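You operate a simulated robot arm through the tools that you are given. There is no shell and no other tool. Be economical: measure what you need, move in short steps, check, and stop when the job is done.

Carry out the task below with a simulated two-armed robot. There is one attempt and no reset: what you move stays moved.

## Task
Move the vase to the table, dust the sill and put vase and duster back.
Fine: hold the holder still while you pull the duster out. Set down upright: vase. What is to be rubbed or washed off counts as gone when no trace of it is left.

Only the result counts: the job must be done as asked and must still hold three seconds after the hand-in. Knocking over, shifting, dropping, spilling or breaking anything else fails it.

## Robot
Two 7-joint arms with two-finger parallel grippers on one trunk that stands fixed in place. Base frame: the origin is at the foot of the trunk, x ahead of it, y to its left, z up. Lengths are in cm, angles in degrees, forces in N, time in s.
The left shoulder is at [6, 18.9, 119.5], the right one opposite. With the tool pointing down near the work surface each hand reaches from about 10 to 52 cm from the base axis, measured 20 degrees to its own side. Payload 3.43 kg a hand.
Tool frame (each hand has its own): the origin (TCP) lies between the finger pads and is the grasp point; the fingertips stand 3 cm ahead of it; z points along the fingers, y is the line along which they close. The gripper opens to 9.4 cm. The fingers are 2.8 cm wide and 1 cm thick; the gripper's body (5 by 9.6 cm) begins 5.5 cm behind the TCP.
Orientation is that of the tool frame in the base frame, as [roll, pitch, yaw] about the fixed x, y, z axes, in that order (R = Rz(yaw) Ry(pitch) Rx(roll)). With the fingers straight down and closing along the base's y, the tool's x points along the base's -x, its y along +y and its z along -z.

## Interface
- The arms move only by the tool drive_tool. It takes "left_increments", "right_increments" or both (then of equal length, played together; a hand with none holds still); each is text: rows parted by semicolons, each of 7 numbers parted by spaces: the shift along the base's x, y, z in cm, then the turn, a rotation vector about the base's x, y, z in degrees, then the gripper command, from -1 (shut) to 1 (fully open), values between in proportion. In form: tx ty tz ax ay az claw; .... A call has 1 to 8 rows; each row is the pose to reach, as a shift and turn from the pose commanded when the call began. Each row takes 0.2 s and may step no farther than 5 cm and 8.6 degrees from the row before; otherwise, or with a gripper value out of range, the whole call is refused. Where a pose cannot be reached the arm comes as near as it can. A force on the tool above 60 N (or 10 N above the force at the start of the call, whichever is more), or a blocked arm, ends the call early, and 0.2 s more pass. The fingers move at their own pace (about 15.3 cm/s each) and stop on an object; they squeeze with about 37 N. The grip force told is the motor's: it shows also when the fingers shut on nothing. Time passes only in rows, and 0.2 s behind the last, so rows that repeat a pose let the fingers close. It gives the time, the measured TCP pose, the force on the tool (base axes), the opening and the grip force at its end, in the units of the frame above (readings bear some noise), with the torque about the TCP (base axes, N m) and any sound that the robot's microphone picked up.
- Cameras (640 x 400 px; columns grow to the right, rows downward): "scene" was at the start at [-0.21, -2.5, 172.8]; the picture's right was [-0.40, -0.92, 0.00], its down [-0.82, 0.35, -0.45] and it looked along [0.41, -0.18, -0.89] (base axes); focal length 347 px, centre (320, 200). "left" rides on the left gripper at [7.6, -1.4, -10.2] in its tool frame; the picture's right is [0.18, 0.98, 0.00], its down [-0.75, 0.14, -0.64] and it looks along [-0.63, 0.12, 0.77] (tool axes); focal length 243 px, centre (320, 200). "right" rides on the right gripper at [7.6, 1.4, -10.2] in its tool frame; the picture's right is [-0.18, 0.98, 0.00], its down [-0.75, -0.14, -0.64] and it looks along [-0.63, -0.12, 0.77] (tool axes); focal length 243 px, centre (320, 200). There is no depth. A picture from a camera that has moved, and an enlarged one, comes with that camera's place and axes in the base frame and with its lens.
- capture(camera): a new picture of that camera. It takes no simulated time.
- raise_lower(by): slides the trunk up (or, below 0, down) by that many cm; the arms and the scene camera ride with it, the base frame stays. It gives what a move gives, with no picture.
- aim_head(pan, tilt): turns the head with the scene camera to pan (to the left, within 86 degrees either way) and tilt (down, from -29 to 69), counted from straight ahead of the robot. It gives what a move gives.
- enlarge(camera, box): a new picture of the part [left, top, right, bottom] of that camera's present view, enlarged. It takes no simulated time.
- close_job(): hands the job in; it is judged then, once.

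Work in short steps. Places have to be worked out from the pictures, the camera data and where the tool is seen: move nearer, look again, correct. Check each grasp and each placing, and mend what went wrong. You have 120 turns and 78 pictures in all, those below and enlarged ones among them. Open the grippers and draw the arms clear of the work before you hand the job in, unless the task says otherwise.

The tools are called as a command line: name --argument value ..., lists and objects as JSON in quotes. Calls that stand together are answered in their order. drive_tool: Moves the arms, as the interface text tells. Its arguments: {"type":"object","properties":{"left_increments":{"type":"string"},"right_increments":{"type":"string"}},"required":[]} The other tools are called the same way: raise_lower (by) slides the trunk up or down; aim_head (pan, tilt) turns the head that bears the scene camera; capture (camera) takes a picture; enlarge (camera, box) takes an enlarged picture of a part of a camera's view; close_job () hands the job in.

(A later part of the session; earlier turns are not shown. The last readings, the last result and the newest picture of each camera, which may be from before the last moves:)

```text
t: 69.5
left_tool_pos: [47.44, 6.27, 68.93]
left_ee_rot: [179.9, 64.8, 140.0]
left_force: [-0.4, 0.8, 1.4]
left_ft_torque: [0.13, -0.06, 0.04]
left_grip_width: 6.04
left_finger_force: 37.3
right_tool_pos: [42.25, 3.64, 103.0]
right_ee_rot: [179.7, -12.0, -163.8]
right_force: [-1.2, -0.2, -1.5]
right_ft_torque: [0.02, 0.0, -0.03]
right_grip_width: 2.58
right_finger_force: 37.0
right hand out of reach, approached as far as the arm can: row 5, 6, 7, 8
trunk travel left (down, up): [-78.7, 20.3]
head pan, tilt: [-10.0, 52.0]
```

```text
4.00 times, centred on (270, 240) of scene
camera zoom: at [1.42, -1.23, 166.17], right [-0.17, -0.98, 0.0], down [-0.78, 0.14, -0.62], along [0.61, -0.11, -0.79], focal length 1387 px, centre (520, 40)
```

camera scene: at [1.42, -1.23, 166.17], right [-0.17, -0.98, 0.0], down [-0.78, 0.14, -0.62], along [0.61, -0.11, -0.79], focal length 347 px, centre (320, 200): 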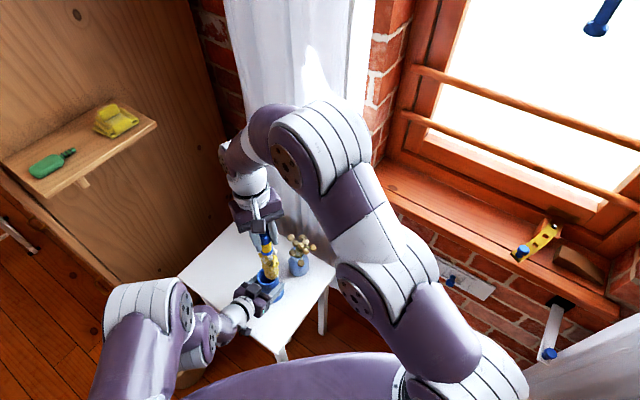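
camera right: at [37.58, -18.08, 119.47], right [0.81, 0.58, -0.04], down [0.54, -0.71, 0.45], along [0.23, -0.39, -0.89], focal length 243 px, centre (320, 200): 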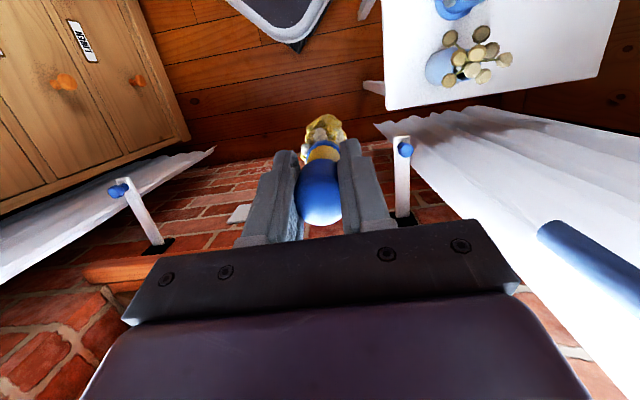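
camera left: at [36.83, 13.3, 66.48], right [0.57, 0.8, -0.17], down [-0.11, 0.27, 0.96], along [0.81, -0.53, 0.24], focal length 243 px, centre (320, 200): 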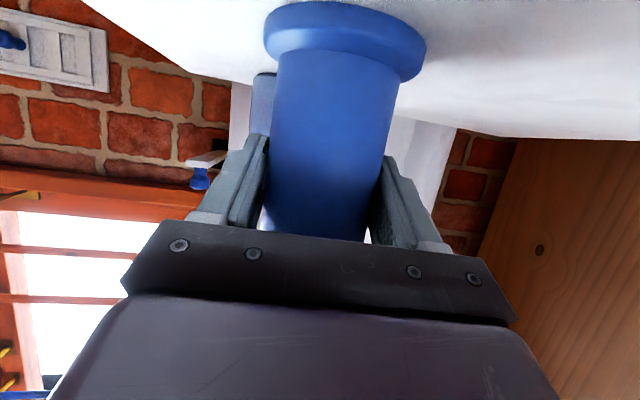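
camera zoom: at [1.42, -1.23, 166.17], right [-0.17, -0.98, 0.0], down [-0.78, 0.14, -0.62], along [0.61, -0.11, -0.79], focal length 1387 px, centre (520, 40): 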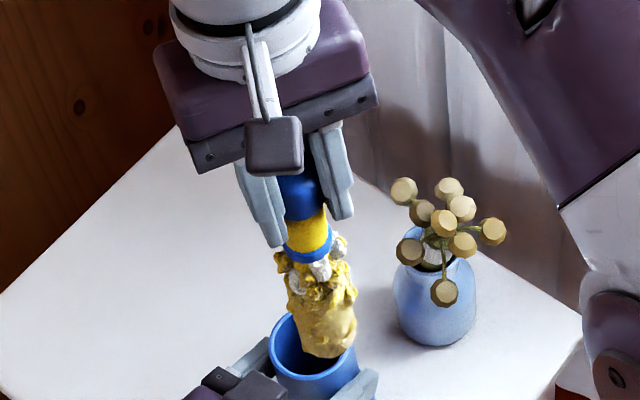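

The sill looks clean, but the past-vertical tilt at this yaw is out of reach. I yaw back −60° in place, which brings the wrist nearer the shoulder.

drive_tool --right_increments "0 0 0 0 0 -7.5 -1; 0 0 0 0 0 -15 -1; 0 0 0 0 0 -22.5 -1; 0 0 0 0 0 -30 -1; 0 0 0 0 0 -37.5 -1; 0 0 0 0 0 -45 -1; 0 0 0 0 0 -52.5 -1; 0 0 0 0 0 -60 -1"

```text
t: 71.3
left_tool_pos: [47.21, 6.4, 68.98]
left_ee_rot: [-180.0, 64.8, 140.0]
left_force: [-0.6, 0.6, 2.0]
left_ft_torque: [0.05, -0.05, 0.04]
left_grip_width: 6.0
left_finger_force: 36.9
right_tool_pos: [42.24, 3.7, 103.22]
right_ee_rot: [-179.8, -13.3, 136.0]
right_force: [0.3, 0.0, -1.1]
right_ft_torque: [-0.05, 0.0, 0.0]
right_grip_width: 2.55
right_finger_force: 37.3
right hand out of reach, approached as far as the arm can: row 1
trunk travel left (down, up): [-78.7, 20.3]
head pan, tilt: [-10.0, 52.0]
```

Reference is the actual pose. I shift over the holder axis (47.2,6.15) and lower to 4 cm above the rim.

drive_tool --right_increments "2.5 1.2 0 0 0 0 -1; 5 2.45 0 0 0 0 -1; 5 2.45 -3.5 0 0 0 -1; 5 2.45 -3.5 0 0 0 -1"

enlarge --camera "scene" --box '[190, 200, 350, 300]'

capture --camera "right"

```text
t: 72.3
left_tool_pos: [47.35, 6.38, 68.96]
left_ee_rot: [-179.9, 64.8, 140.1]
left_force: [0.5, -0.1, 1.2]
left_ft_torque: [0.03, -0.06, 0.03]
left_grip_width: 6.04
left_finger_force: 36.9
right_tool_pos: [47.35, 6.12, 99.88]
right_ee_rot: [-179.9, -13.3, 136.0]
right_force: [-0.7, -1.2, -0.5]
right_ft_torque: [-0.01, 0.04, 0.01]
right_grip_width: 2.54
right_finger_force: 37.5
trunk travel left (down, up): [-78.7, 20.3]
head pan, tilt: [-10.0, 52.0]
```

```text
4.00 times, centred on (270, 250) of scene
camera zoom: at [1.45, -1.31, 166.17], right [-0.17, -0.98, 0.0], down [-0.78, 0.14, -0.62], along [0.61, -0.11, -0.79], focal length 1387 px, centre (520, 0)
```

zoom: 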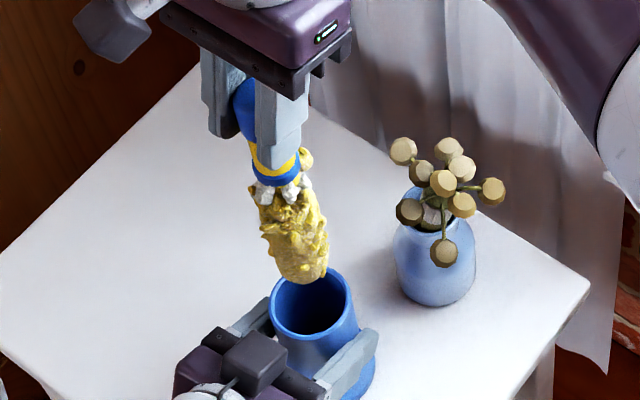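

```text
12 pictures are left
camera right: at [44.54, 10.62, 111.61], right [0.81, 0.58, -0.04], down [0.54, -0.71, 0.45], along [0.23, -0.39, -0.89], focal length 243 px, centre (320, 200)
```

right: 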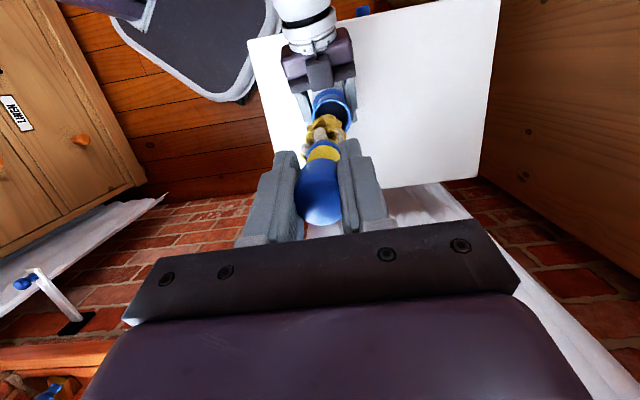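

Tip and rim line up within a few mm. I lower the duster into the holder to just above the bottom.

drive_tool --right_increments "-0.05 0.1 -3 0 0 0 -1; -0.05 0.1 -6 0 0 0 -1; -0.05 0.1 -9 0 0 0 -1; -0.05 0.1 -12 0 0 0 -1; -0.05 0.1 -14 0 0 0 -1; -0.05 0.1 -15.8 0 0 0 -1; -0.05 0.1 -15.8 0 0 0 -1"

enlarge --camera "scene" --box '[190, 200, 350, 300]'

```text
t: 73.3
left_tool_pos: [47.07, 6.4, 69.15]
left_ee_rot: [179.9, 64.7, 140.1]
left_force: [-3.3, 2.0, 13.1]
left_ft_torque: [0.27, 0.52, 0.17]
left_grip_width: 5.98
left_finger_force: 36.9
right_tool_pos: [47.22, 6.38, 89.5]
right_ee_rot: [179.1, -12.9, 136.2]
right_force: [-2.0, -7.8, 21.3]
right_ft_torque: [-1.31, 0.78, 0.12]
right_grip_width: 2.61
right_finger_force: 37.4
trunk travel left (down, up): [-78.7, 20.3]
head pan, tilt: [-10.0, 52.0]
stopped in row 4 (right hand): the force on the tool passed its limit at 101 N (the readings are from after the stop); the commanded pose is now the measured one
```

```text
4.00 times, centred on (270, 250) of scene
camera zoom: at [0.91, -1.45, 166.2], right [-0.17, -0.98, 0.0], down [-0.77, 0.14, -0.62], along [0.61, -0.11, -0.79], focal length 1387 px, centre (520, 0)
```

zoom: 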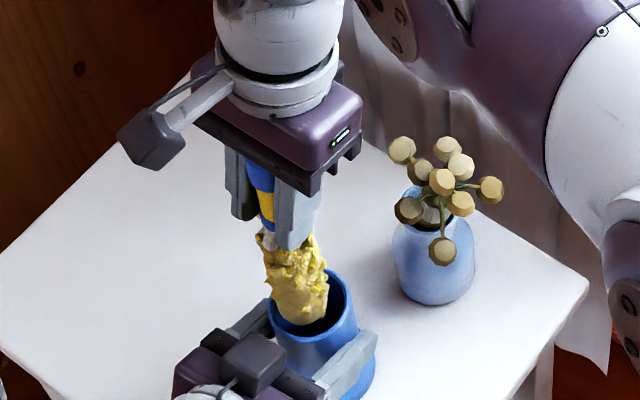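

The duster caught on the rim and slid up in the grip. I lift it off 6 cm and look again from both cameras.

drive_tool --right_increments "0 0 2 0 0 0 -1; 0 0 4 0 0 0 -1; 0 0 7 0 0 0 -1; 0 0 7 0 0 0 -1"

enlarge --camera "scene" --box '[210, 215, 322, 285]'

enlarge --camera "right" --box '[240, 50, 400, 150]'

```text
t: 74.3
left_tool_pos: [47.31, 6.42, 68.98]
left_ee_rot: [179.9, 64.6, 140.1]
left_force: [-0.3, -4.1, 20.3]
left_ft_torque: [-0.23, -0.41, 0.03]
left_grip_width: 5.98
left_finger_force: 36.5
right_tool_pos: [47.34, 6.26, 96.36]
right_ee_rot: [179.5, -13.1, 136.1]
right_force: [0.1, 0.2, -0.1]
right_ft_torque: [0.01, -0.04, 0.03]
right_grip_width: 2.57
right_finger_force: 36.7
trunk travel left (down, up): [-78.7, 20.3]
head pan, tilt: [-10.0, 52.0]
```

```text
5.71 times, centred on (266, 250) of scene
camera zoom: at [1.21, -1.4, 166.18], right [-0.17, -0.98, 0.0], down [-0.78, 0.14, -0.62], along [0.61, -0.11, -0.79], focal length 1981 px, centre (629, -86)
```

zoom: 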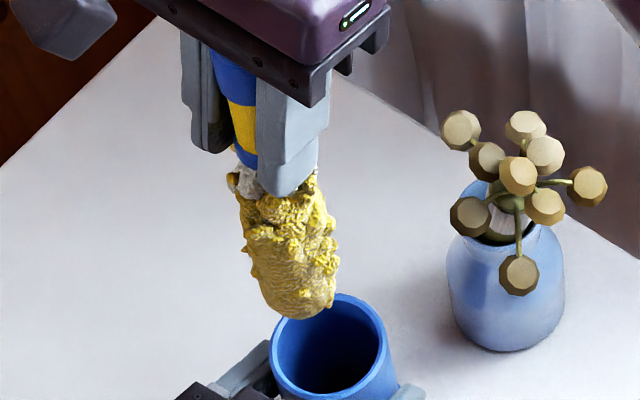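

```text
4.00 times, centred on (320, 100) of right
camera zoom: at [44.57, 10.79, 108.12], right [0.81, 0.58, -0.03], down [0.53, -0.72, 0.45], along [0.24, -0.38, -0.89], focal length 970 px, centre (320, 600)
```

zoom: 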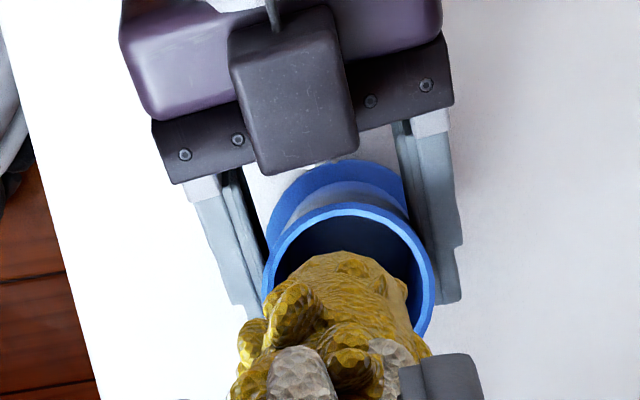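

I check with the left camera whether the holder still stands straight.

capture --camera "left"

```text
8 pictures are left
camera left: at [36.74, 13.32, 66.52], right [0.57, 0.81, -0.17], down [-0.11, 0.27, 0.96], along [0.82, -0.53, 0.24], focal length 243 px, centre (320, 200)
```

left: 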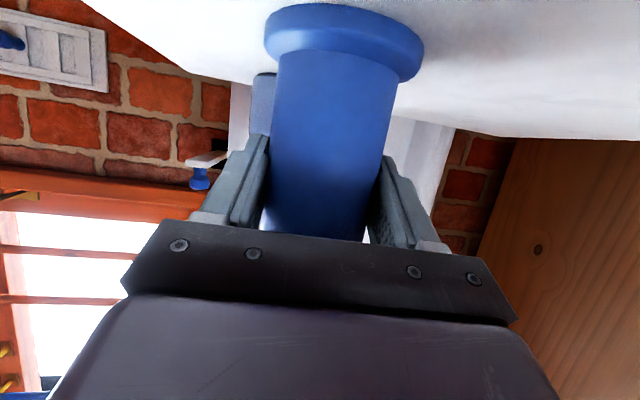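

The holder is unmoved. Contact torque at the jam shows the duster's tip catching the rim on its robot-facing side; pictures agree the tip is ≈0.8 cm short along (+x,−y). I shift (+0.65,−0.5) and lower carefully.

drive_tool --right_increments "0.65 -0.5 0 0 0 0 -1; 0.65 -0.5 -3 0 0 0 -1; 0.65 -0.5 -5.5 0 0 0 -1; 0.65 -0.5 -5.5 0 0 0 -1"

drive_tool --right_increments "0 0 -0.8 0 0 0 -1; 0 0 -1.2 0 0 0 -1; 0 0 -1.2 0 0 0 -1"

```text
t: 75.3
left_tool_pos: [47.12, 6.34, 68.9]
left_ee_rot: [180.0, 64.6, 140.2]
left_force: [2.3, -3.0, 23.0]
left_ft_torque: [-0.1, -0.26, 0.11]
left_grip_width: 5.95
left_finger_force: 37.3
right_tool_pos: [48.12, 5.74, 90.81]
right_ee_rot: [179.4, -13.1, 136.1]
right_force: [0.0, -0.7, 0.0]
right_ft_torque: [-0.03, 0.01, 0.02]
right_grip_width: 2.53
right_finger_force: 36.9
trunk travel left (down, up): [-78.7, 20.3]
head pan, tilt: [-10.0, 52.0]
```

```text
t: 76.1
left_tool_pos: [47.18, 6.46, 68.9]
left_ee_rot: [-180.0, 64.6, 140.2]
left_force: [3.7, -1.3, 24.2]
left_ft_torque: [-0.09, -0.19, 0.18]
left_grip_width: 5.97
left_finger_force: 37.0
right_tool_pos: [47.97, 5.89, 89.54]
right_ee_rot: [179.3, -13.2, 136.1]
right_force: [-1.0, 0.1, -0.1]
right_ft_torque: [0.01, -0.02, -0.02]
right_grip_width: 2.56
right_finger_force: 37.2
trunk travel left (down, up): [-78.7, 20.3]
head pan, tilt: [-10.0, 52.0]
```

No contact yet at 89.5, where it jammed before. I keep lowering in small steps.

drive_tool --right_increments "0 0 -0.7 0 0 0 -1; 0 0 -1.4 0 0 0 -1; 0 0 -1.4 0 0 0 -1"

enlarge --camera "scene" --box '[210, 215, 322, 285]'

```text
t: 76.9
left_tool_pos: [47.21, 6.4, 68.92]
left_ee_rot: [-180.0, 64.5, 140.3]
left_force: [4.1, -1.1, 23.7]
left_ft_torque: [-0.01, -0.14, 0.14]
left_grip_width: 6.0
left_finger_force: 37.8
right_tool_pos: [48.07, 5.82, 88.08]
right_ee_rot: [179.4, -13.1, 136.1]
right_force: [0.5, -0.1, -0.9]
right_ft_torque: [0.01, -0.02, 0.0]
right_grip_width: 2.52
right_finger_force: 36.6
trunk travel left (down, up): [-78.7, 20.3]
head pan, tilt: [-10.0, 52.0]
```

```text
5.71 times, centred on (266, 250) of scene
camera zoom: at [1.2, -1.36, 166.18], right [-0.17, -0.98, 0.0], down [-0.78, 0.14, -0.62], along [0.61, -0.11, -0.79], focal length 1981 px, centre (629, -86)
```

zoom: 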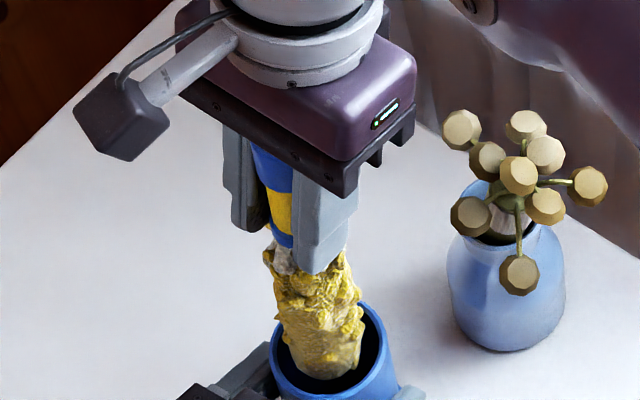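

The head is inside the holder. I continue lowering in steps.

drive_tool --right_increments "0 0 -1 0 0 0 -1; 0 0 -2 0 0 0 -1; 0 0 -3 0 0 0 -1; 0 0 -3 0 0 0 -1"

drive_tool --right_increments "0 0 -1 0 0 0 -1; 0 0 -2 0 0 0 -1; 0 0 -2 0 0 0 -1"

```text
t: 77.9
left_tool_pos: [47.11, 6.57, 68.94]
left_ee_rot: [-180.0, 64.5, 140.3]
left_force: [4.4, -0.2, 21.0]
left_ft_torque: [0.01, 0.07, 0.17]
left_grip_width: 5.98
left_finger_force: 37.4
right_tool_pos: [48.02, 5.84, 85.04]
right_ee_rot: [179.3, -13.2, 136.1]
right_force: [-2.9, -0.4, 1.9]
right_ft_torque: [-0.05, 0.35, -0.02]
right_grip_width: 2.53
right_finger_force: 36.6
trunk travel left (down, up): [-78.7, 20.3]
head pan, tilt: [-10.0, 52.0]
```

```text
t: 78.7
left_tool_pos: [47.23, 6.51, 68.88]
left_ee_rot: [-179.9, 64.5, 140.3]
left_force: [7.5, 1.8, 17.1]
left_ft_torque: [0.08, 0.2, 0.19]
left_grip_width: 5.96
left_finger_force: 37.6
right_tool_pos: [48.14, 5.87, 83.16]
right_ee_rot: [179.6, -13.1, 136.1]
right_force: [-6.6, -0.9, 1.6]
right_ft_torque: [-0.14, 0.55, 0.03]
right_grip_width: 2.53
right_finger_force: 36.3
trunk travel left (down, up): [-78.7, 20.3]
head pan, tilt: [-10.0, 52.0]
```

Lateral force says to ease back in −x (originally 47.05). I shift −0.6 in x while lowering the last bit.

drive_tool --right_increments "-0.4 0 0 0 0 0 -1; -0.6 0 -1 0 0 0 -1; -0.6 0 -1.8 0 0 0 -1; -0.6 0 -1.8 0 0 0 -1"

```text
t: 79.7
left_tool_pos: [47.01, 6.37, 68.87]
left_ee_rot: [-179.8, 64.5, 140.4]
left_force: [-2.6, 5.4, 21.2]
left_ft_torque: [-0.03, -0.2, 0.16]
left_grip_width: 5.99
left_finger_force: 37.0
right_tool_pos: [47.67, 5.9, 81.43]
right_ee_rot: [179.2, -12.9, 136.2]
right_force: [9.2, -4.8, 2.6]
right_ft_torque: [-0.8, -1.47, -0.01]
right_grip_width: 2.53
right_finger_force: 37.0
trunk travel left (down, up): [-78.7, 20.3]
head pan, tilt: [-10.0, 52.0]
```

Slightly overcorrected; I shift back +0.3 and lower a bit further looking for the bottom.

drive_tool --right_increments "0.3 -0.1 0 0 0 0 -1; 0.3 -0.1 -0.7 0 0 0 -1; 0.3 -0.1 -0.7 0 0 0 -1"

```text
t: 80.5
left_tool_pos: [47.1, 6.54, 68.79]
left_ee_rot: [-179.9, 64.4, 140.3]
left_force: [-0.7, 0.0, 18.1]
left_ft_torque: [-0.06, 0.03, 0.05]
left_grip_width: 5.93
left_finger_force: 36.9
right_tool_pos: [47.69, 5.67, 80.62]
right_ee_rot: [179.4, -13.1, 136.1]
right_force: [-0.8, -0.4, 0.2]
right_ft_torque: [0.0, 0.01, -0.01]
right_grip_width: 2.52
right_finger_force: 37.2
trunk travel left (down, up): [-78.7, 20.3]
head pan, tilt: [-10.0, 52.0]
```

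Forces are near zero; still not on the bottom. I lower another centimetre.

drive_tool --right_increments "0 0 -0.6 0 0 0 -1; 0 0 -1.1 0 0 0 -1; 0 0 -1.1 0 0 0 -1"

enlarge --camera "scene" --box '[190, 200, 350, 300]'

```text
t: 81.3
left_tool_pos: [47.0, 6.37, 68.9]
left_ee_rot: [-179.9, 64.5, 140.3]
left_force: [-0.3, 0.7, 14.4]
left_ft_torque: [0.01, 0.01, 0.11]
left_grip_width: 5.94
left_finger_force: 36.7
right_tool_pos: [47.9, 5.74, 79.57]
right_ee_rot: [179.4, -13.1, 136.1]
right_force: [-0.8, 1.1, -0.2]
right_ft_torque: [0.03, 0.06, 0.01]
right_grip_width: 2.55
right_finger_force: 36.8
trunk travel left (down, up): [-78.7, 20.3]
head pan, tilt: [-10.0, 52.0]
```

```text
4.00 times, centred on (270, 250) of scene
camera zoom: at [1.24, -1.33, 166.17], right [-0.17, -0.98, 0.0], down [-0.78, 0.14, -0.62], along [0.61, -0.11, -0.79], focal length 1387 px, centre (520, 0)
```

zoom: 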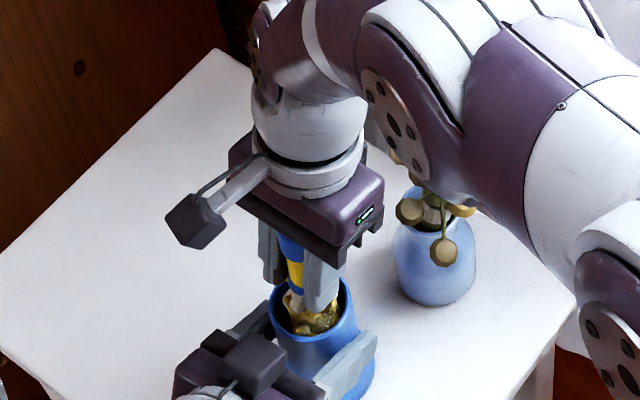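

The head sits in the holder as at the start. I open the right hand and lift it straight off.

drive_tool --right_increments "0 0 0 0 0 0 -0.2; 0 0 0 0 0 0 0.2; 0 0 0 0 0 0 0.6; 0 0 0 0 0 0 0.6"

drive_tool --right_increments "0 0 2 0 0 0 0.6; 0 0 4.5 0 0 0 0.6; 0 0 7.5 0 0 0 0.6; 0 0 11 0 0 0 0.6; 0 0 15 0 0 0 0.6; 0 0 19 0 0 0 0.6; -2 -3 22 0 0 0 0.6; -4 -6.5 24 0 0 0 1"

enlarge --camera "scene" --box '[190, 130, 510, 330]'

```text
t: 82.3
left_tool_pos: [47.12, 6.44, 68.92]
left_ee_rot: [-179.7, 64.5, 140.3]
left_force: [-1.4, 0.2, 12.3]
left_ft_torque: [0.03, -0.04, 0.09]
left_grip_width: 5.95
left_finger_force: 37.0
right_tool_pos: [47.9, 5.64, 79.57]
right_ee_rot: [179.4, -13.1, 136.1]
right_force: [-0.5, 0.2, -1.0]
right_ft_torque: [-0.02, -0.02, 0.01]
right_grip_width: 7.51
right_finger_force: 0.2
trunk travel left (down, up): [-78.7, 20.3]
head pan, tilt: [-10.0, 52.0]
```

```text
t: 84.1
left_tool_pos: [47.23, 6.5, 68.72]
left_ee_rot: [-179.9, 64.5, 140.3]
left_force: [-3.2, 0.6, 10.1]
left_ft_torque: [0.05, -0.03, 0.12]
left_grip_width: 5.97
left_finger_force: 36.8
right_tool_pos: [43.92, -0.85, 103.61]
right_ee_rot: [179.4, -13.1, 136.1]
right_force: [1.1, 0.5, 0.5]
right_ft_torque: [0.05, 0.02, -0.02]
right_grip_width: 9.41
right_finger_force: 0.0
trunk travel left (down, up): [-78.7, 20.3]
head pan, tilt: [-10.0, 52.0]
```

```text
2.00 times, centred on (350, 230) of scene
camera zoom: at [1.27, -1.41, 166.16], right [-0.17, -0.98, 0.0], down [-0.78, 0.14, -0.62], along [0.61, -0.11, -0.79], focal length 693 px, centre (260, 140)
```

zoom: 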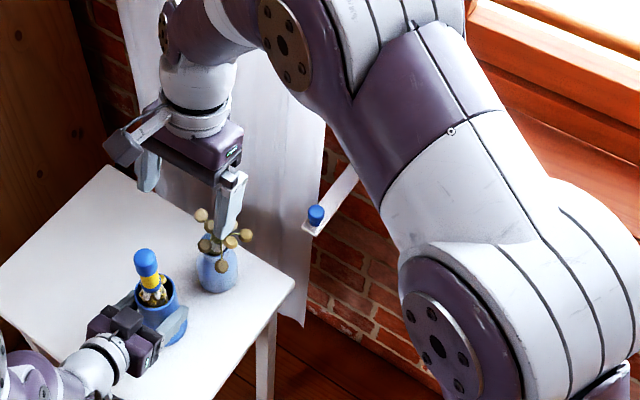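

The duster is back in its holder as at the start. I move the right hand off to the right, then open the left hand and lift it straight up off the holder.

drive_tool --right_increments "-1 -3.5 0 0 0 7.3 1; -2 -7 0 0 0 14.5 1; -3 -10 0 0 0 21.8 1; -4 -12 0 0 0 29 1; -5 -14 0 0 0 36.3 1; -5 -15 0 0 0 43.5 1; -5 -16 0 0 0 50.8 1; -5 -17 0 0 0 58 1"

drive_tool --left_increments "0 0 0 0 0 0 -0.1; 0 0 0 0 0 0 0.5; 0 0 0 0 0 0 1; 0 0 0 0 0 0 1"

drive_tool --left_increments "0 0 3 0 0 0 1; 0 0 7 0 0 0 1; 0 0 11.5 0 0 0 1; 0 0 16 0 0 0 1; 0 0 20.5 0 0 0 1; 0 0 25 0 0 0 1; -1.5 1.5 28.5 0 0 0 1; -3.5 3.5 32 0 0 0 1"

```text
t: 85.9
left_tool_pos: [47.21, 6.55, 68.99]
left_ee_rot: [-179.8, 64.6, 140.4]
left_force: [-1.7, 1.9, 6.5]
left_ft_torque: [0.05, -0.14, 0.08]
left_grip_width: 5.97
left_finger_force: 36.9
right_tool_pos: [38.86, -17.74, 103.57]
right_ee_rot: [179.5, -13.1, -165.9]
right_force: [-0.6, -0.7, 0.3]
right_ft_torque: [-0.03, -0.02, 0.01]
right_grip_width: 9.39
right_finger_force: 0.1
trunk travel left (down, up): [-78.7, 20.3]
head pan, tilt: [-10.0, 52.0]
```

```text
t: 86.9
left_tool_pos: [47.29, 6.46, 68.7]
left_ee_rot: [-179.7, 64.5, 140.3]
left_force: [-0.3, 0.7, 0.5]
left_ft_torque: [-0.03, 0.0, -0.02]
left_grip_width: 9.4
left_finger_force: 0.2
right_tool_pos: [38.9, -17.72, 103.53]
right_ee_rot: [179.5, -13.2, -165.8]
right_force: [-0.6, -0.1, 0.2]
right_ft_torque: [0.04, 0.05, 0.0]
right_grip_width: 9.38
right_finger_force: 0.1
trunk travel left (down, up): [-78.7, 20.3]
head pan, tilt: [-10.0, 52.0]
```

```text
t: 88.7
left_tool_pos: [43.54, 9.83, 100.84]
left_ee_rot: [-179.8, 64.5, 140.4]
left_force: [-1.3, 0.9, 0.0]
left_ft_torque: [0.01, 0.03, 0.02]
left_grip_width: 9.39
left_finger_force: 0.0
left hand out of reach, approached as far as the arm can: row 4, 5
right_tool_pos: [38.74, -17.7, 103.52]
right_ee_rot: [179.5, -12.9, -166.0]
right_force: [-0.2, 0.2, -0.1]
right_ft_torque: [0.03, -0.04, 0.0]
right_grip_width: 9.39
right_finger_force: 0.1
trunk travel left (down, up): [-78.7, 20.3]
head pan, tilt: [-10.0, 52.0]
```

Both hands are free. I turn the left hand back to vertical and away while tilting the right hand up for the vase grasp.

drive_tool --left_increments "-1 1 1 5.2 6.2 0 1; -2 2 2 10.4 12.4 0 1; -3 3 3 15.6 18.6 0 1; -4 4 4 20.8 24.8 0 1; -5 5 5 26 31 0 1; -6 6 6 31.2 37.2 0 1; -7 7 7 36.4 43.4 0 1; -8 8 8 41.6 49.6 0 1" --right_increments "0 0 0 2 -8.1 0 1; 0 0 0 4 -16.2 0 1; 0 0 0 6 -24.3 0 1; 0 0 0 8 -32.4 0 1; 0.5 0.5 0 10 -40.5 0 1; 1 1 0 12 -48.6 0 1; 1.5 1.5 0 14 -56.7 0 1; 2 2 0 16 -64.8 0 1"

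drive_tool --right_increments "0.5 1 -1 1.4 -5.6 0 1; 1 2 -2 2.7 -10.8 0 1; 1 2 -2 2.7 -10.8 0 1"

```text
t: 90.5
left_tool_pos: [35.74, 17.97, 108.81]
left_ee_rot: [179.9, -0.5, 140.1]
left_force: [0.7, -0.2, 0.1]
left_ft_torque: [-0.01, 0.0, 0.0]
left_grip_width: 9.4
left_finger_force: 0.1
right_tool_pos: [41.75, -16.46, 103.73]
right_ee_rot: [178.8, 53.4, -166.3]
right_force: [-0.1, -0.5, 0.1]
right_ft_torque: [-0.02, 0.02, -0.01]
right_grip_width: 9.38
right_finger_force: 0.1
right hand out of reach, approached as far as the arm can: row 5, 6, 8
trunk travel left (down, up): [-78.7, 20.3]
head pan, tilt: [-10.0, 52.0]
```

```text
t: 91.3
left_tool_pos: [35.69, 17.97, 108.88]
left_ee_rot: [179.9, -0.4, 140.3]
left_force: [0.2, 1.3, -0.6]
left_ft_torque: [0.02, -0.03, -0.02]
left_grip_width: 9.41
left_finger_force: 0.0
right_tool_pos: [44.62, -15.81, 102.28]
right_ee_rot: [176.8, 64.4, -168.0]
right_force: [-0.8, 0.5, 0.1]
right_ft_torque: [0.01, -0.03, 0.06]
right_grip_width: 9.42
right_finger_force: 0.1
right hand out of reach, approached as far as the arm can: row 1, 2, 3
trunk travel left (down, up): [-78.7, 20.3]
head pan, tilt: [-10.0, 52.0]
```

I keep the trunk height (more room for the elbow) and lower the right hand to a pre-grasp behind the vase.

drive_tool --right_increments "-0.5 0.5 -4.5 0 0 0 1; -1 1 -9 0 0 0 1; -1.5 2 -13.5 0 0 0 1; -2 3 -18 0 0 0 1; -2.3 4 -22.5 0 0 0 1; -2.5 5 -27 0 0 0 1; -2.6 5.8 -29.5 0 0 0 1; -2.6 5.8 -29.5 0 0 0 1"

```text
t: 92.4
left_tool_pos: [35.71, 17.97, 108.83]
left_ee_rot: [179.9, -0.3, 140.2]
left_force: [0.3, 0.4, 1.0]
left_ft_torque: [-0.01, 0.04, 0.03]
left_grip_width: 9.43
left_finger_force: 0.1
right_tool_pos: [54.17, -12.46, 85.26]
right_ee_rot: [170.3, 70.5, -174.5]
right_force: [0.3, -0.7, 9.0]
right_ft_torque: [0.47, -0.07, 0.01]
right_grip_width: 9.34
right_finger_force: 0.1
right hand out of reach, approached as far as the arm can: row 1, 2, 3, 4, 5
trunk travel left (down, up): [-78.7, 20.3]
head pan, tilt: [-10.0, 52.0]
stopped in row 5 (right hand): the force on the tool passed its limit at 83 N (the readings are from after the stop); the commanded pose is now the measured one
```

The arm drifted forward and touched something at (54,-12,85), likely the bracket by the curtain or the vase. I look.

enlarge --camera "scene" --box '[200, 150, 440, 300]'

```text
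2.67 times, centred on (320, 225) of scene
camera zoom: at [1.36, -1.34, 166.18], right [-0.17, -0.98, 0.0], down [-0.78, 0.14, -0.62], along [0.61, -0.11, -0.79], focal length 925 px, centre (320, 133)
```

zoom: 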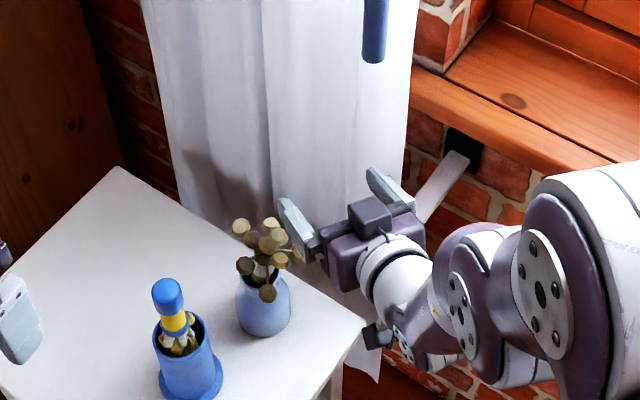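

The vase and duster are untouched; the hand met the curtain-bar bracket. I lift straight up and then draw back toward the robot.

drive_tool --right_increments "0 0 3 0 0 0 1; 0 0 7 0 0 0 1; 0 0 11 0 0 0 1; 0 0 15 0 0 0 1; -3 -1 17 0 0 0 1; -6 -2 18 0 0 0 1; -9 -3 18 0 0 0 1"

```text
t: 94.0
left_tool_pos: [35.63, 18.06, 108.86]
left_ee_rot: [179.9, -0.3, 140.3]
left_force: [-0.7, -0.7, 0.7]
left_ft_torque: [-0.07, -0.04, 0.0]
left_grip_width: 9.41
left_finger_force: 0.1
right_tool_pos: [46.08, -15.24, 104.15]
right_ee_rot: [170.9, 68.8, -173.9]
right_force: [-0.5, -0.4, -0.4]
right_ft_torque: [0.0, 0.0, 0.01]
right_grip_width: 9.39
right_finger_force: 0.1
right hand out of reach, approached as far as the arm can: row 6, 7
trunk travel left (down, up): [-78.7, 20.3]
head pan, tilt: [-10.0, 52.0]
```

I lower the trunk 12 cm (hand to z≈92, above the bracket), where this pose was reachable before.

raise_lower --by -12

drive_tool --right_increments "-0.5 2 0 0 0 0 1; -1.2 4 0 0 0 0 1; -2 6 0 0 0 0 1; -2 6 0 0 0 0 1"

```text
t: 95.5
left_tool_pos: [35.72, 18.02, 96.86]
left_ee_rot: [179.9, -0.3, 140.2]
left_force: [-0.9, -0.1, -0.5]
left_ft_torque: [0.0, 0.0, 0.02]
left_grip_width: 9.41
left_finger_force: 0.1
right_tool_pos: [46.17, -15.25, 92.18]
right_ee_rot: [170.9, 68.8, -174.0]
right_force: [-0.4, 0.3, -0.1]
right_ft_torque: [-0.02, 0.0, -0.02]
right_grip_width: 9.41
right_finger_force: 0.2
trunk travel left (down, up): [-66.7, 32.3]
head pan, tilt: [-10.0, 52.0]
```

```text
t: 96.5
left_tool_pos: [35.67, 17.98, 96.82]
left_ee_rot: [179.9, -0.4, 140.2]
left_force: [-0.2, 0.0, -0.7]
left_ft_torque: [0.03, -0.02, 0.01]
left_grip_width: 9.42
left_finger_force: 0.0
right_tool_pos: [45.89, -12.87, 92.09]
right_ee_rot: [171.5, 68.6, -173.0]
right_force: [0.1, 0.5, -0.2]
right_ft_torque: [-0.01, -0.06, -0.03]
right_grip_width: 9.4
right_finger_force: 0.1
right hand out of reach, approached as far as the arm can: row 2, 3, 4
trunk travel left (down, up): [-66.7, 32.3]
head pan, tilt: [-10.0, 52.0]
```

The limiting factor is elbow closeness with a flat hand. I reduce the tilt by ~20° while moving to a spot behind the vase.

drive_tool --right_increments "-0.5 1 0 -2 7 0 1; -1 2 0 -4 14 0 1; -1.7 3.2 0 -5.5 19.2 0 1; -2.4 4.4 0 -5.5 19.2 0 1; -2.4 4.4 0 -5.5 19.2 0 1"

raise_lower --by -6

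```text
t: 97.7
left_tool_pos: [35.72, 18.0, 96.84]
left_ee_rot: [179.9, -0.3, 140.2]
left_force: [-0.6, -0.2, 0.4]
left_ft_torque: [0.02, -0.05, 0.0]
left_grip_width: 9.38
left_finger_force: 0.1
right_tool_pos: [44.38, -11.89, 92.09]
right_ee_rot: [175.7, 48.9, -169.4]
right_force: [-0.2, -0.7, 0.4]
right_ft_torque: [0.0, -0.01, -0.01]
right_grip_width: 9.42
right_finger_force: 0.1
right hand out of reach, approached as far as the arm can: row 1, 2, 3, 4, 5
trunk travel left (down, up): [-66.7, 32.3]
head pan, tilt: [-10.0, 52.0]
```

```text
t: 98.7
left_tool_pos: [35.65, 17.93, 90.83]
left_ee_rot: [179.9, -0.2, 140.2]
left_force: [0.3, 1.2, -0.6]
left_ft_torque: [0.02, -0.03, 0.01]
left_grip_width: 9.41
left_finger_force: 0.0
right_tool_pos: [44.33, -11.92, 86.03]
right_ee_rot: [175.6, 49.0, -169.5]
right_force: [-0.3, 0.1, 0.5]
right_ft_torque: [0.01, 0.0, 0.05]
right_grip_width: 9.41
right_finger_force: 0.0
trunk travel left (down, up): [-60.7, 38.3]
head pan, tilt: [-10.0, 52.0]
```

I lower the hand 12 cm here, beside the table's near-right edge, to gain arm extension before sliding left.

drive_tool --right_increments "-1 1 -3 0 0 0 1; -2 2 -6 0 0 0 1; -2 3 -9 0 0 0 1; -2 4 -12 0 0 0 1; -2 4 -12 0 0 0 1"

```text
t: 99.9
left_tool_pos: [35.66, 18.04, 90.99]
left_ee_rot: [179.9, -0.3, 140.2]
left_force: [0.2, -0.9, -0.1]
left_ft_torque: [0.01, -0.03, -0.02]
left_grip_width: 9.36
left_finger_force: 0.1
right_tool_pos: [43.0, -12.8, 74.24]
right_ee_rot: [174.2, 48.7, -169.7]
right_force: [-0.1, 0.5, -0.3]
right_ft_torque: [0.01, -0.02, 0.02]
right_grip_width: 9.4
right_finger_force: 0.1
right hand out of reach, approached as far as the arm can: row 1, 2, 3, 4, 5
trunk travel left (down, up): [-60.7, 38.3]
head pan, tilt: [-10.0, 52.0]
```

Sideways room is limited, so I'll approach the vase along heading ≈38° instead, straight from here. I yaw +20° and line up.

drive_tool --right_increments "0.5 0.6 0 0 0 7 1; 1 1.3 0 0 0 14 1; 1.6 2.1 0 0 0 20 1; 1.6 2.1 0 0 0 20 1"

capture --camera "right"

```text
t: 100.9
left_tool_pos: [35.55, 18.0, 90.75]
left_ee_rot: [179.9, -0.4, 140.2]
left_force: [-0.7, -0.2, -0.3]
left_ft_torque: [-0.01, 0.01, 0.02]
left_grip_width: 9.41
left_finger_force: 0.0
right_tool_pos: [44.71, -10.67, 74.3]
right_ee_rot: [175.7, 48.8, -149.4]
right_force: [0.1, -0.3, 0.4]
right_ft_torque: [0.0, -0.02, -0.01]
right_grip_width: 9.41
right_finger_force: 0.0
trunk travel left (down, up): [-60.7, 38.3]
head pan, tilt: [-10.0, 52.0]
```

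```text
3 pictures are left
camera right: at [33.29, -16.52, 75.39], right [-0.44, 0.88, 0.19], down [0.11, -0.15, 0.98], along [0.89, 0.46, -0.03], focal length 243 px, centre (320, 200)
```

right: 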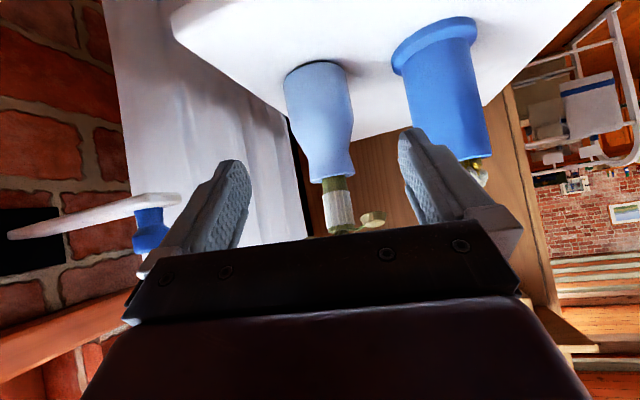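

The vase stands upright and is exactly in line, 11 cm ahead. I advance 6 cm while flattening the hand by 16°.

drive_tool --right_increments "1.2 0.9 -0.5 3.2 -4.3 0 1; 2.4 1.8 -1.2 6.4 -8.6 0 1; 3.6 2.7 -2 9.5 -12.9 0 1; 4.8 3.6 -2.9 9.5 -12.9 0 1; 4.8 3.6 -2.9 9.5 -12.9 0 1"

```text
t: 102.1
left_tool_pos: [35.69, 17.95, 90.76]
left_ee_rot: [179.9, -0.3, 140.2]
left_force: [1.0, 0.0, -0.3]
left_ft_torque: [0.01, 0.0, 0.0]
left_grip_width: 9.39
left_finger_force: 0.1
right_tool_pos: [49.33, -6.98, 71.36]
right_ee_rot: [171.8, 64.8, -152.8]
right_force: [0.3, 0.3, 0.0]
right_ft_torque: [-0.03, -0.01, 0.01]
right_grip_width: 9.41
right_finger_force: 0.1
right hand out of reach, approached as far as the arm can: row 3
trunk travel left (down, up): [-60.7, 38.3]
head pan, tilt: [-10.0, 52.0]
```

Aligned. I advance the remaining 5.4 cm and close slowly on the neck.

drive_tool --right_increments "1.5 1.05 0 0 0 0 1; 3 2.1 0 0 0 0 1; 4.35 3.1 0 0 0 0 1; 4.35 3.1 0 0 0 0 0.5; 4.35 3.1 0 0 0 0 0.2; 4.35 3.1 0 0 0 0 0; 4.35 3.1 0 0 0 0 -1; 4.35 3.1 0 0 0 0 -1"

```text
t: 103.9
left_tool_pos: [35.64, 17.97, 90.91]
left_ee_rot: [-180.0, -0.3, 140.2]
left_force: [0.5, 0.2, -0.5]
left_ft_torque: [-0.04, 0.0, 0.0]
left_grip_width: 9.39
left_finger_force: 0.0
right_tool_pos: [53.98, -3.82, 71.53]
right_ee_rot: [171.9, 65.1, -152.6]
right_force: [5.4, -2.3, 11.8]
right_ft_torque: [-0.43, -0.78, 0.01]
right_grip_width: 4.81
right_finger_force: 36.5
trunk travel left (down, up): [-60.7, 38.3]
head pan, tilt: [-10.0, 52.0]
```

The neck is gripped (4.81 cm). I lift it straight up by raising the trunk 18 cm.

raise_lower --by 18

drive_tool --right_increments "0 0 3 0 0 0 -1; 0 0 6 0 0 0 -1; 0 0 9 0 0 0 -1; 0 0 11 0 0 0 -1"

```text
t: 105.9
left_tool_pos: [35.66, 18.03, 108.91]
left_ee_rot: [179.9, -0.5, 140.2]
left_force: [0.2, -0.1, 0.8]
left_ft_torque: [0.01, -0.03, -0.02]
left_grip_width: 9.4
left_finger_force: 0.0
right_tool_pos: [53.86, -3.77, 89.41]
right_ee_rot: [171.8, 64.8, -152.6]
right_force: [0.1, -0.1, -3.2]
right_ft_torque: [0.0, 0.01, 0.0]
right_grip_width: 4.79
right_finger_force: 36.8
trunk travel left (down, up): [-78.7, 20.3]
head pan, tilt: [-10.0, 52.0]
```

```text
t: 106.9
left_tool_pos: [35.66, 17.97, 108.93]
left_ee_rot: [180.0, -0.3, 140.1]
left_force: [0.6, 0.4, -0.5]
left_ft_torque: [0.0, -0.02, 0.02]
left_grip_width: 9.42
left_finger_force: 0.0
right_tool_pos: [53.75, -3.84, 100.22]
right_ee_rot: [171.9, 64.8, -152.6]
right_force: [0.5, 0.4, -3.5]
right_ft_torque: [0.01, 0.02, 0.02]
right_grip_width: 4.79
right_finger_force: 37.0
trunk travel left (down, up): [-78.7, 20.3]
head pan, tilt: [-10.0, 52.0]
```

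Vase weight is carried. I swing it back toward the window, turning only about the vertical (−80° in total), bottom at z≈90 above all.

drive_tool --right_increments "-0.3 -4 0 0 0 -8 -1; -0.6 -8 0 0 0 -16 -1; -1 -12 0 0 0 -24 -1; -1.5 -16 0 0 0 -32 -1; -2 -20 0 0 0 -40 -1; -2.5 -24 0 0 0 -48 -1; -3.3 -28 0 0 0 -56 -1; -4.5 -31 0 0 0 -64 -1"

drive_tool --right_increments "0 0 0 0 0 -8 -1; 0 0 0 0 0 -16.1 -1; 0 0 0 0 0 -16.1 -1"

```text
t: 108.7
left_tool_pos: [35.71, 17.98, 108.75]
left_ee_rot: [179.9, -0.3, 140.2]
left_force: [0.8, -0.6, 0.1]
left_ft_torque: [-0.05, -0.02, 0.0]
left_grip_width: 9.41
left_finger_force: 0.0
right_tool_pos: [44.24, -41.36, 99.71]
right_ee_rot: [170.9, 64.7, 147.3]
right_force: [0.4, -0.2, -2.9]
right_ft_torque: [0.0, 0.04, 0.01]
right_grip_width: 4.79
right_finger_force: 36.9
right hand out of reach, approached as far as the arm can: row 4, 5, 6, 7, 8
trunk travel left (down, up): [-78.7, 20.3]
head pan, tilt: [-10.0, 52.0]
```

```text
t: 109.5
left_tool_pos: [35.7, 18.04, 108.92]
left_ee_rot: [179.9, -0.3, 140.2]
left_force: [-0.9, -1.2, -0.3]
left_ft_torque: [0.05, -0.01, 0.01]
left_grip_width: 9.37
left_finger_force: 0.1
right_tool_pos: [34.97, -49.16, 99.04]
right_ee_rot: [170.9, 64.7, 131.7]
right_force: [0.3, 0.4, -2.0]
right_ft_torque: [-0.02, 0.01, 0.01]
right_grip_width: 4.82
right_finger_force: 36.7
right hand out of reach, approached as far as the arm can: row 1, 2, 3
trunk travel left (down, up): [-78.7, 20.3]
head pan, tilt: [-10.0, 52.0]
```

Drifted right of the line but clear. I move along the window to t≈6 and then forward over the sill at z 99.

drive_tool --right_increments "3 3 0 0 0 0 -1; 6 6 0 0 0 0 -1; 9 9 0 0 0 0 -1; 12.5 12 0 0 0 0 -1; 12.5 12 0 0 0 0 -1"

```text
t: 110.7
left_tool_pos: [35.67, 17.94, 108.84]
left_ee_rot: [179.9, -0.4, 140.2]
left_force: [-0.4, 0.5, 0.2]
left_ft_torque: [-0.02, 0.01, -0.01]
left_grip_width: 9.39
left_finger_force: 0.0
right_tool_pos: [34.83, -49.11, 98.92]
right_ee_rot: [171.0, 64.7, 131.6]
right_force: [-0.5, 0.0, -2.6]
right_ft_torque: [0.03, 0.04, -0.02]
right_grip_width: 4.81
right_finger_force: 36.2
right hand out of reach, approached as far as the arm can: row 1, 2, 3, 4, 5
trunk travel left (down, up): [-78.7, 20.3]
head pan, tilt: [-10.0, 52.0]
```

No movement possible in that direction; I try moving along +x (forward and left of the stay) in smaller steps.

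drive_tool --right_increments "2 0 0 0 0 0 -1; 4 0 0 0 0 0 -1; 6 0.5 0 0 0 0 -1; 8 1 0 0 0 0 -1; 8 1 0 0 0 0 -1"

```text
t: 111.9
left_tool_pos: [35.82, 17.88, 108.82]
left_ee_rot: [179.8, -0.4, 140.2]
left_force: [-1.2, -0.1, 0.0]
left_ft_torque: [0.03, 0.0, 0.02]
left_grip_width: 9.42
left_finger_force: 0.0
right_tool_pos: [37.36, -51.05, 99.16]
right_ee_rot: [170.4, 64.5, 131.4]
right_force: [0.4, -0.8, -2.9]
right_ft_torque: [-0.01, 0.02, -0.02]
right_grip_width: 4.8
right_finger_force: 37.2
right hand out of reach, approached as far as the arm can: row 1, 2, 3, 4, 5
trunk travel left (down, up): [-78.7, 20.3]
head pan, tilt: [-10.0, 52.0]
```

It is at the elbow's minimum distance. I move outward along the normal first, then left along the sill.

drive_tool --right_increments "1.8 -1.7 0 0 0 0 -1; 3.6 -3.4 0 0 0 0 -1; 6.2 -0.8 0 0 0 0 -1; 9 2 0 0 0 0 -1; 11.8 4.8 0 0 0 0 -1; 11.8 4.8 0 0 0 0 -1"

```text
t: 113.3
left_tool_pos: [35.76, 18.12, 108.88]
left_ee_rot: [179.9, -0.4, 140.2]
left_force: [-0.6, -0.6, -0.9]
left_ft_torque: [-0.02, 0.0, 0.03]
left_grip_width: 9.41
left_finger_force: 0.1
right_tool_pos: [41.35, -54.12, 99.18]
right_ee_rot: [170.2, 64.5, 131.4]
right_force: [0.3, -0.1, -2.9]
right_ft_torque: [0.0, 0.02, -0.01]
right_grip_width: 4.8
right_finger_force: 37.1
right hand out of reach, approached as far as the arm can: row 3, 4, 5, 6
trunk travel left (down, up): [-78.7, 20.3]
head pan, tilt: [-10.0, 52.0]
```

Joint limit at this heading. I yaw back +16° (where it was free) while moving left.

drive_tool --right_increments "0 1 0 0 0 6 -1; 0.5 3 0 0 0 12 -1; 1.5 6 0 0 0 18 -1; 3 9 0 0 0 22 -1; 4 11 0 0 0 24 -1; 4 11 0 0 0 24 -1"

```text
t: 114.7
left_tool_pos: [35.7, 17.91, 108.72]
left_ee_rot: [179.9, -0.4, 140.2]
left_force: [0.2, 0.3, -0.1]
left_ft_torque: [0.05, 0.04, -0.06]
left_grip_width: 9.39
left_finger_force: 0.1
right_tool_pos: [45.39, -43.11, 99.09]
right_ee_rot: [171.0, 64.7, 155.2]
right_force: [-0.2, 0.1, -2.0]
right_ft_torque: [0.02, 0.01, 0.02]
right_grip_width: 4.8
right_finger_force: 37.4
trunk travel left (down, up): [-78.7, 20.3]
head pan, tilt: [-10.0, 52.0]
```

Free again. I move forward over the original spot (56.5,−46.6) at z 99.

drive_tool --right_increments "2.5 0 0 0 0 0 -1; 5 -0.5 0 0 0 0 -1; 7.5 -1.5 0 0 0 0 -1; 9.5 -2.7 0 0 0 0 -1; 11.1 -3.5 0 0 0 0 -1; 11.1 -3.5 0 0 0 0 -1"

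capture --camera "right"

```text
t: 116.1
left_tool_pos: [35.71, 18.02, 108.77]
left_ee_rot: [180.0, -0.3, 140.3]
left_force: [-0.3, -0.4, -0.6]
left_ft_torque: [0.06, 0.0, 0.01]
left_grip_width: 9.43
left_finger_force: 0.1
right_tool_pos: [56.42, -46.49, 99.15]
right_ee_rot: [171.0, 64.8, 155.3]
right_force: [0.0, 0.5, -3.3]
right_ft_torque: [0.0, 0.02, -0.01]
right_grip_width: 4.79
right_finger_force: 36.7
trunk travel left (down, up): [-78.7, 20.3]
head pan, tilt: [-10.0, 52.0]
```

```text
2 pictures are left
camera right: at [44.83, -41.44, 96.72], right [0.35, 0.91, 0.23], down [-0.31, -0.12, 0.94], along [0.88, -0.4, 0.24], focal length 243 px, centre (320, 200)
```

right: 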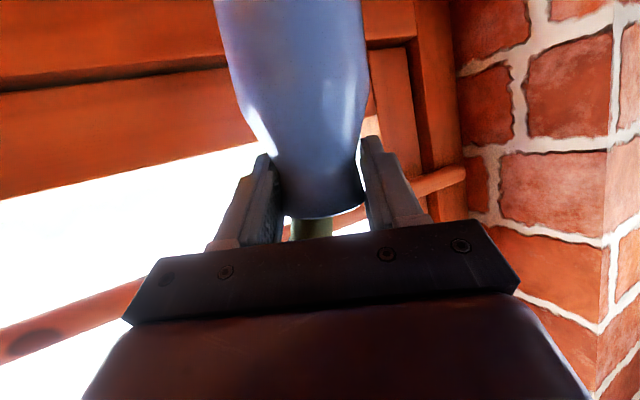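

The vase is over its spot, nearly upright. I lower to z 95.4, then feel for the sill in small steps.

drive_tool --right_increments "0 0 -2 0 0 0 -1; 0 0 -3.3 0 0 0 -1; 0 0 -3.3 0 0 0 -1"

drive_tool --right_increments "0 0 -0.5 0 0 0 -1; 0 0 -0.5 0 0 0 -1"

```text
t: 116.9
left_tool_pos: [35.8, 18.01, 108.86]
left_ee_rot: [179.8, -0.3, 140.2]
left_force: [-0.4, 0.7, -0.4]
left_ft_torque: [0.02, 0.03, 0.0]
left_grip_width: 9.4
left_finger_force: 0.1
right_tool_pos: [56.47, -46.65, 95.83]
right_ee_rot: [171.0, 64.6, 155.4]
right_force: [-0.2, 0.2, -2.7]
right_ft_torque: [0.03, 0.05, -0.01]
right_grip_width: 4.81
right_finger_force: 37.0
trunk travel left (down, up): [-78.7, 20.3]
head pan, tilt: [-10.0, 52.0]
```

```text
t: 117.5
left_tool_pos: [35.58, 17.96, 108.73]
left_ee_rot: [179.9, -0.4, 140.2]
left_force: [0.2, -0.7, -0.2]
left_ft_torque: [0.03, -0.04, -0.01]
left_grip_width: 9.38
left_finger_force: 0.1
right_tool_pos: [56.44, -46.66, 95.3]
right_ee_rot: [170.9, 64.7, 155.4]
right_force: [-0.4, -0.5, -2.1]
right_ft_torque: [-0.02, 0.0, 0.0]
right_grip_width: 4.8
right_finger_force: 36.9
trunk travel left (down, up): [-78.7, 20.3]
head pan, tilt: [-10.0, 52.0]
```

No contact yet; continuing.

drive_tool --right_increments "0 0 -0.5 0 0 0 -1; 0 0 -0.5 0 0 0 -1"

drive_tool --right_increments "0 0 -0.4 0 0 0 -1; 0 0 -0.4 0 0 0 -1"

```text
t: 118.1
left_tool_pos: [35.73, 18.04, 108.82]
left_ee_rot: [179.9, -0.3, 140.2]
left_force: [-0.1, 0.0, 1.4]
left_ft_torque: [0.02, -0.02, 0.01]
left_grip_width: 9.39
left_finger_force: 0.1
right_tool_pos: [56.42, -46.65, 94.83]
right_ee_rot: [171.0, 64.7, 155.3]
right_force: [0.9, -0.9, -1.9]
right_ft_torque: [-0.01, 0.03, 0.04]
right_grip_width: 4.8
right_finger_force: 36.8
trunk travel left (down, up): [-78.7, 20.3]
head pan, tilt: [-10.0, 52.0]
```

```text
t: 118.7
left_tool_pos: [35.71, 18.02, 108.83]
left_ee_rot: [179.9, -0.4, 140.3]
left_force: [0.1, -0.3, 0.7]
left_ft_torque: [-0.01, 0.04, 0.0]
left_grip_width: 9.4
left_finger_force: 0.0
right_tool_pos: [56.52, -46.55, 94.35]
right_ee_rot: [170.9, 64.7, 155.2]
right_force: [0.0, -0.7, -3.4]
right_ft_torque: [-0.02, 0.0, 0.0]
right_grip_width: 4.79
right_finger_force: 37.4
trunk travel left (down, up): [-78.7, 20.3]
head pan, tilt: [-10.0, 52.0]
```

drive_tool --right_increments "0 0 -0.4 0 0 0 -1; 0 0 -0.4 0 0 0 -1"

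drive_tool --right_increments "0 0 -0.4 0 0 0 -1; 0 0 -0.4 0 0 0 -1"

```text
t: 119.3
left_tool_pos: [35.71, 17.9, 108.83]
left_ee_rot: [179.9, -0.4, 140.2]
left_force: [0.6, -0.1, 0.2]
left_ft_torque: [-0.02, 0.0, -0.01]
left_grip_width: 9.41
left_finger_force: 0.0
right_tool_pos: [56.39, -46.65, 93.99]
right_ee_rot: [170.9, 64.7, 155.2]
right_force: [-0.3, 0.4, -3.0]
right_ft_torque: [-0.03, -0.02, 0.0]
right_grip_width: 4.8
right_finger_force: 37.2
trunk travel left (down, up): [-78.7, 20.3]
head pan, tilt: [-10.0, 52.0]
```

```text
t: 119.9
left_tool_pos: [35.82, 18.07, 108.9]
left_ee_rot: [179.8, -0.3, 140.3]
left_force: [0.0, 0.2, 0.3]
left_ft_torque: [0.02, -0.02, -0.03]
left_grip_width: 9.39
left_finger_force: 0.0
right_tool_pos: [56.43, -46.7, 93.51]
right_ee_rot: [171.0, 64.8, 155.3]
right_force: [0.3, 0.6, -0.7]
right_ft_torque: [-0.09, -0.04, -0.01]
right_grip_width: 4.8
right_finger_force: 37.2
trunk travel left (down, up): [-78.7, 20.3]
head pan, tilt: [-10.0, 52.0]
```

First touch at z≈93.5. One more 0.25 cm to seat it, then I open slowly.

drive_tool --right_increments "0 0 -0.25 0 0 0 -1; 0 0 -0.25 0 0 0 -1"

```text
t: 120.5
left_tool_pos: [35.66, 18.02, 108.84]
left_ee_rot: [179.8, -0.4, 140.1]
left_force: [-0.3, -0.3, 0.3]
left_ft_torque: [0.03, 0.02, 0.01]
left_grip_width: 9.4
left_finger_force: 0.1
right_tool_pos: [56.4, -46.64, 93.63]
right_ee_rot: [171.1, 64.9, 155.4]
right_force: [0.2, -0.6, 10.4]
right_ft_torque: [-0.38, -0.06, 0.01]
right_grip_width: 4.78
right_finger_force: 37.1
trunk travel left (down, up): [-78.7, 20.3]
head pan, tilt: [-10.0, 52.0]
```

Seated with ~10 N. I open gradually.

drive_tool --right_increments "0 0 0 0 0 0 0.03; 0 0 0 0 0 0 0.1; 0 0 0 0 0 0 0.3; 0 0 0 0 0 0 1; 0 0 0 0 0 0 1"

capture --camera "right"

```text
t: 121.7
left_tool_pos: [35.69, 17.89, 108.84]
left_ee_rot: [180.0, -0.3, 140.2]
left_force: [0.0, -0.4, 0.0]
left_ft_torque: [0.01, -0.02, 0.0]
left_grip_width: 9.41
left_finger_force: 0.1
right_tool_pos: [56.46, -46.6, 93.32]
right_ee_rot: [171.0, 64.7, 155.4]
right_force: [-0.9, -0.5, -0.9]
right_ft_torque: [0.01, 0.01, -0.03]
right_grip_width: 9.39
right_finger_force: 0.2
trunk travel left (down, up): [-78.7, 20.3]
head pan, tilt: [-10.0, 52.0]
```

```text
1 pictures are left
camera right: at [44.79, -41.48, 90.91], right [0.35, 0.91, 0.23], down [-0.31, -0.12, 0.94], along [0.88, -0.4, 0.24], focal length 243 px, centre (320, 200)
```

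right: 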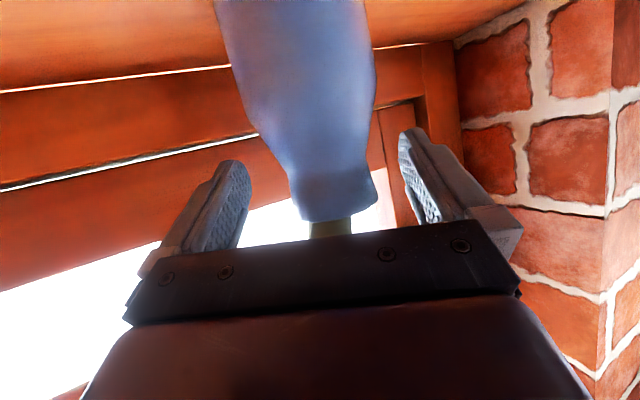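

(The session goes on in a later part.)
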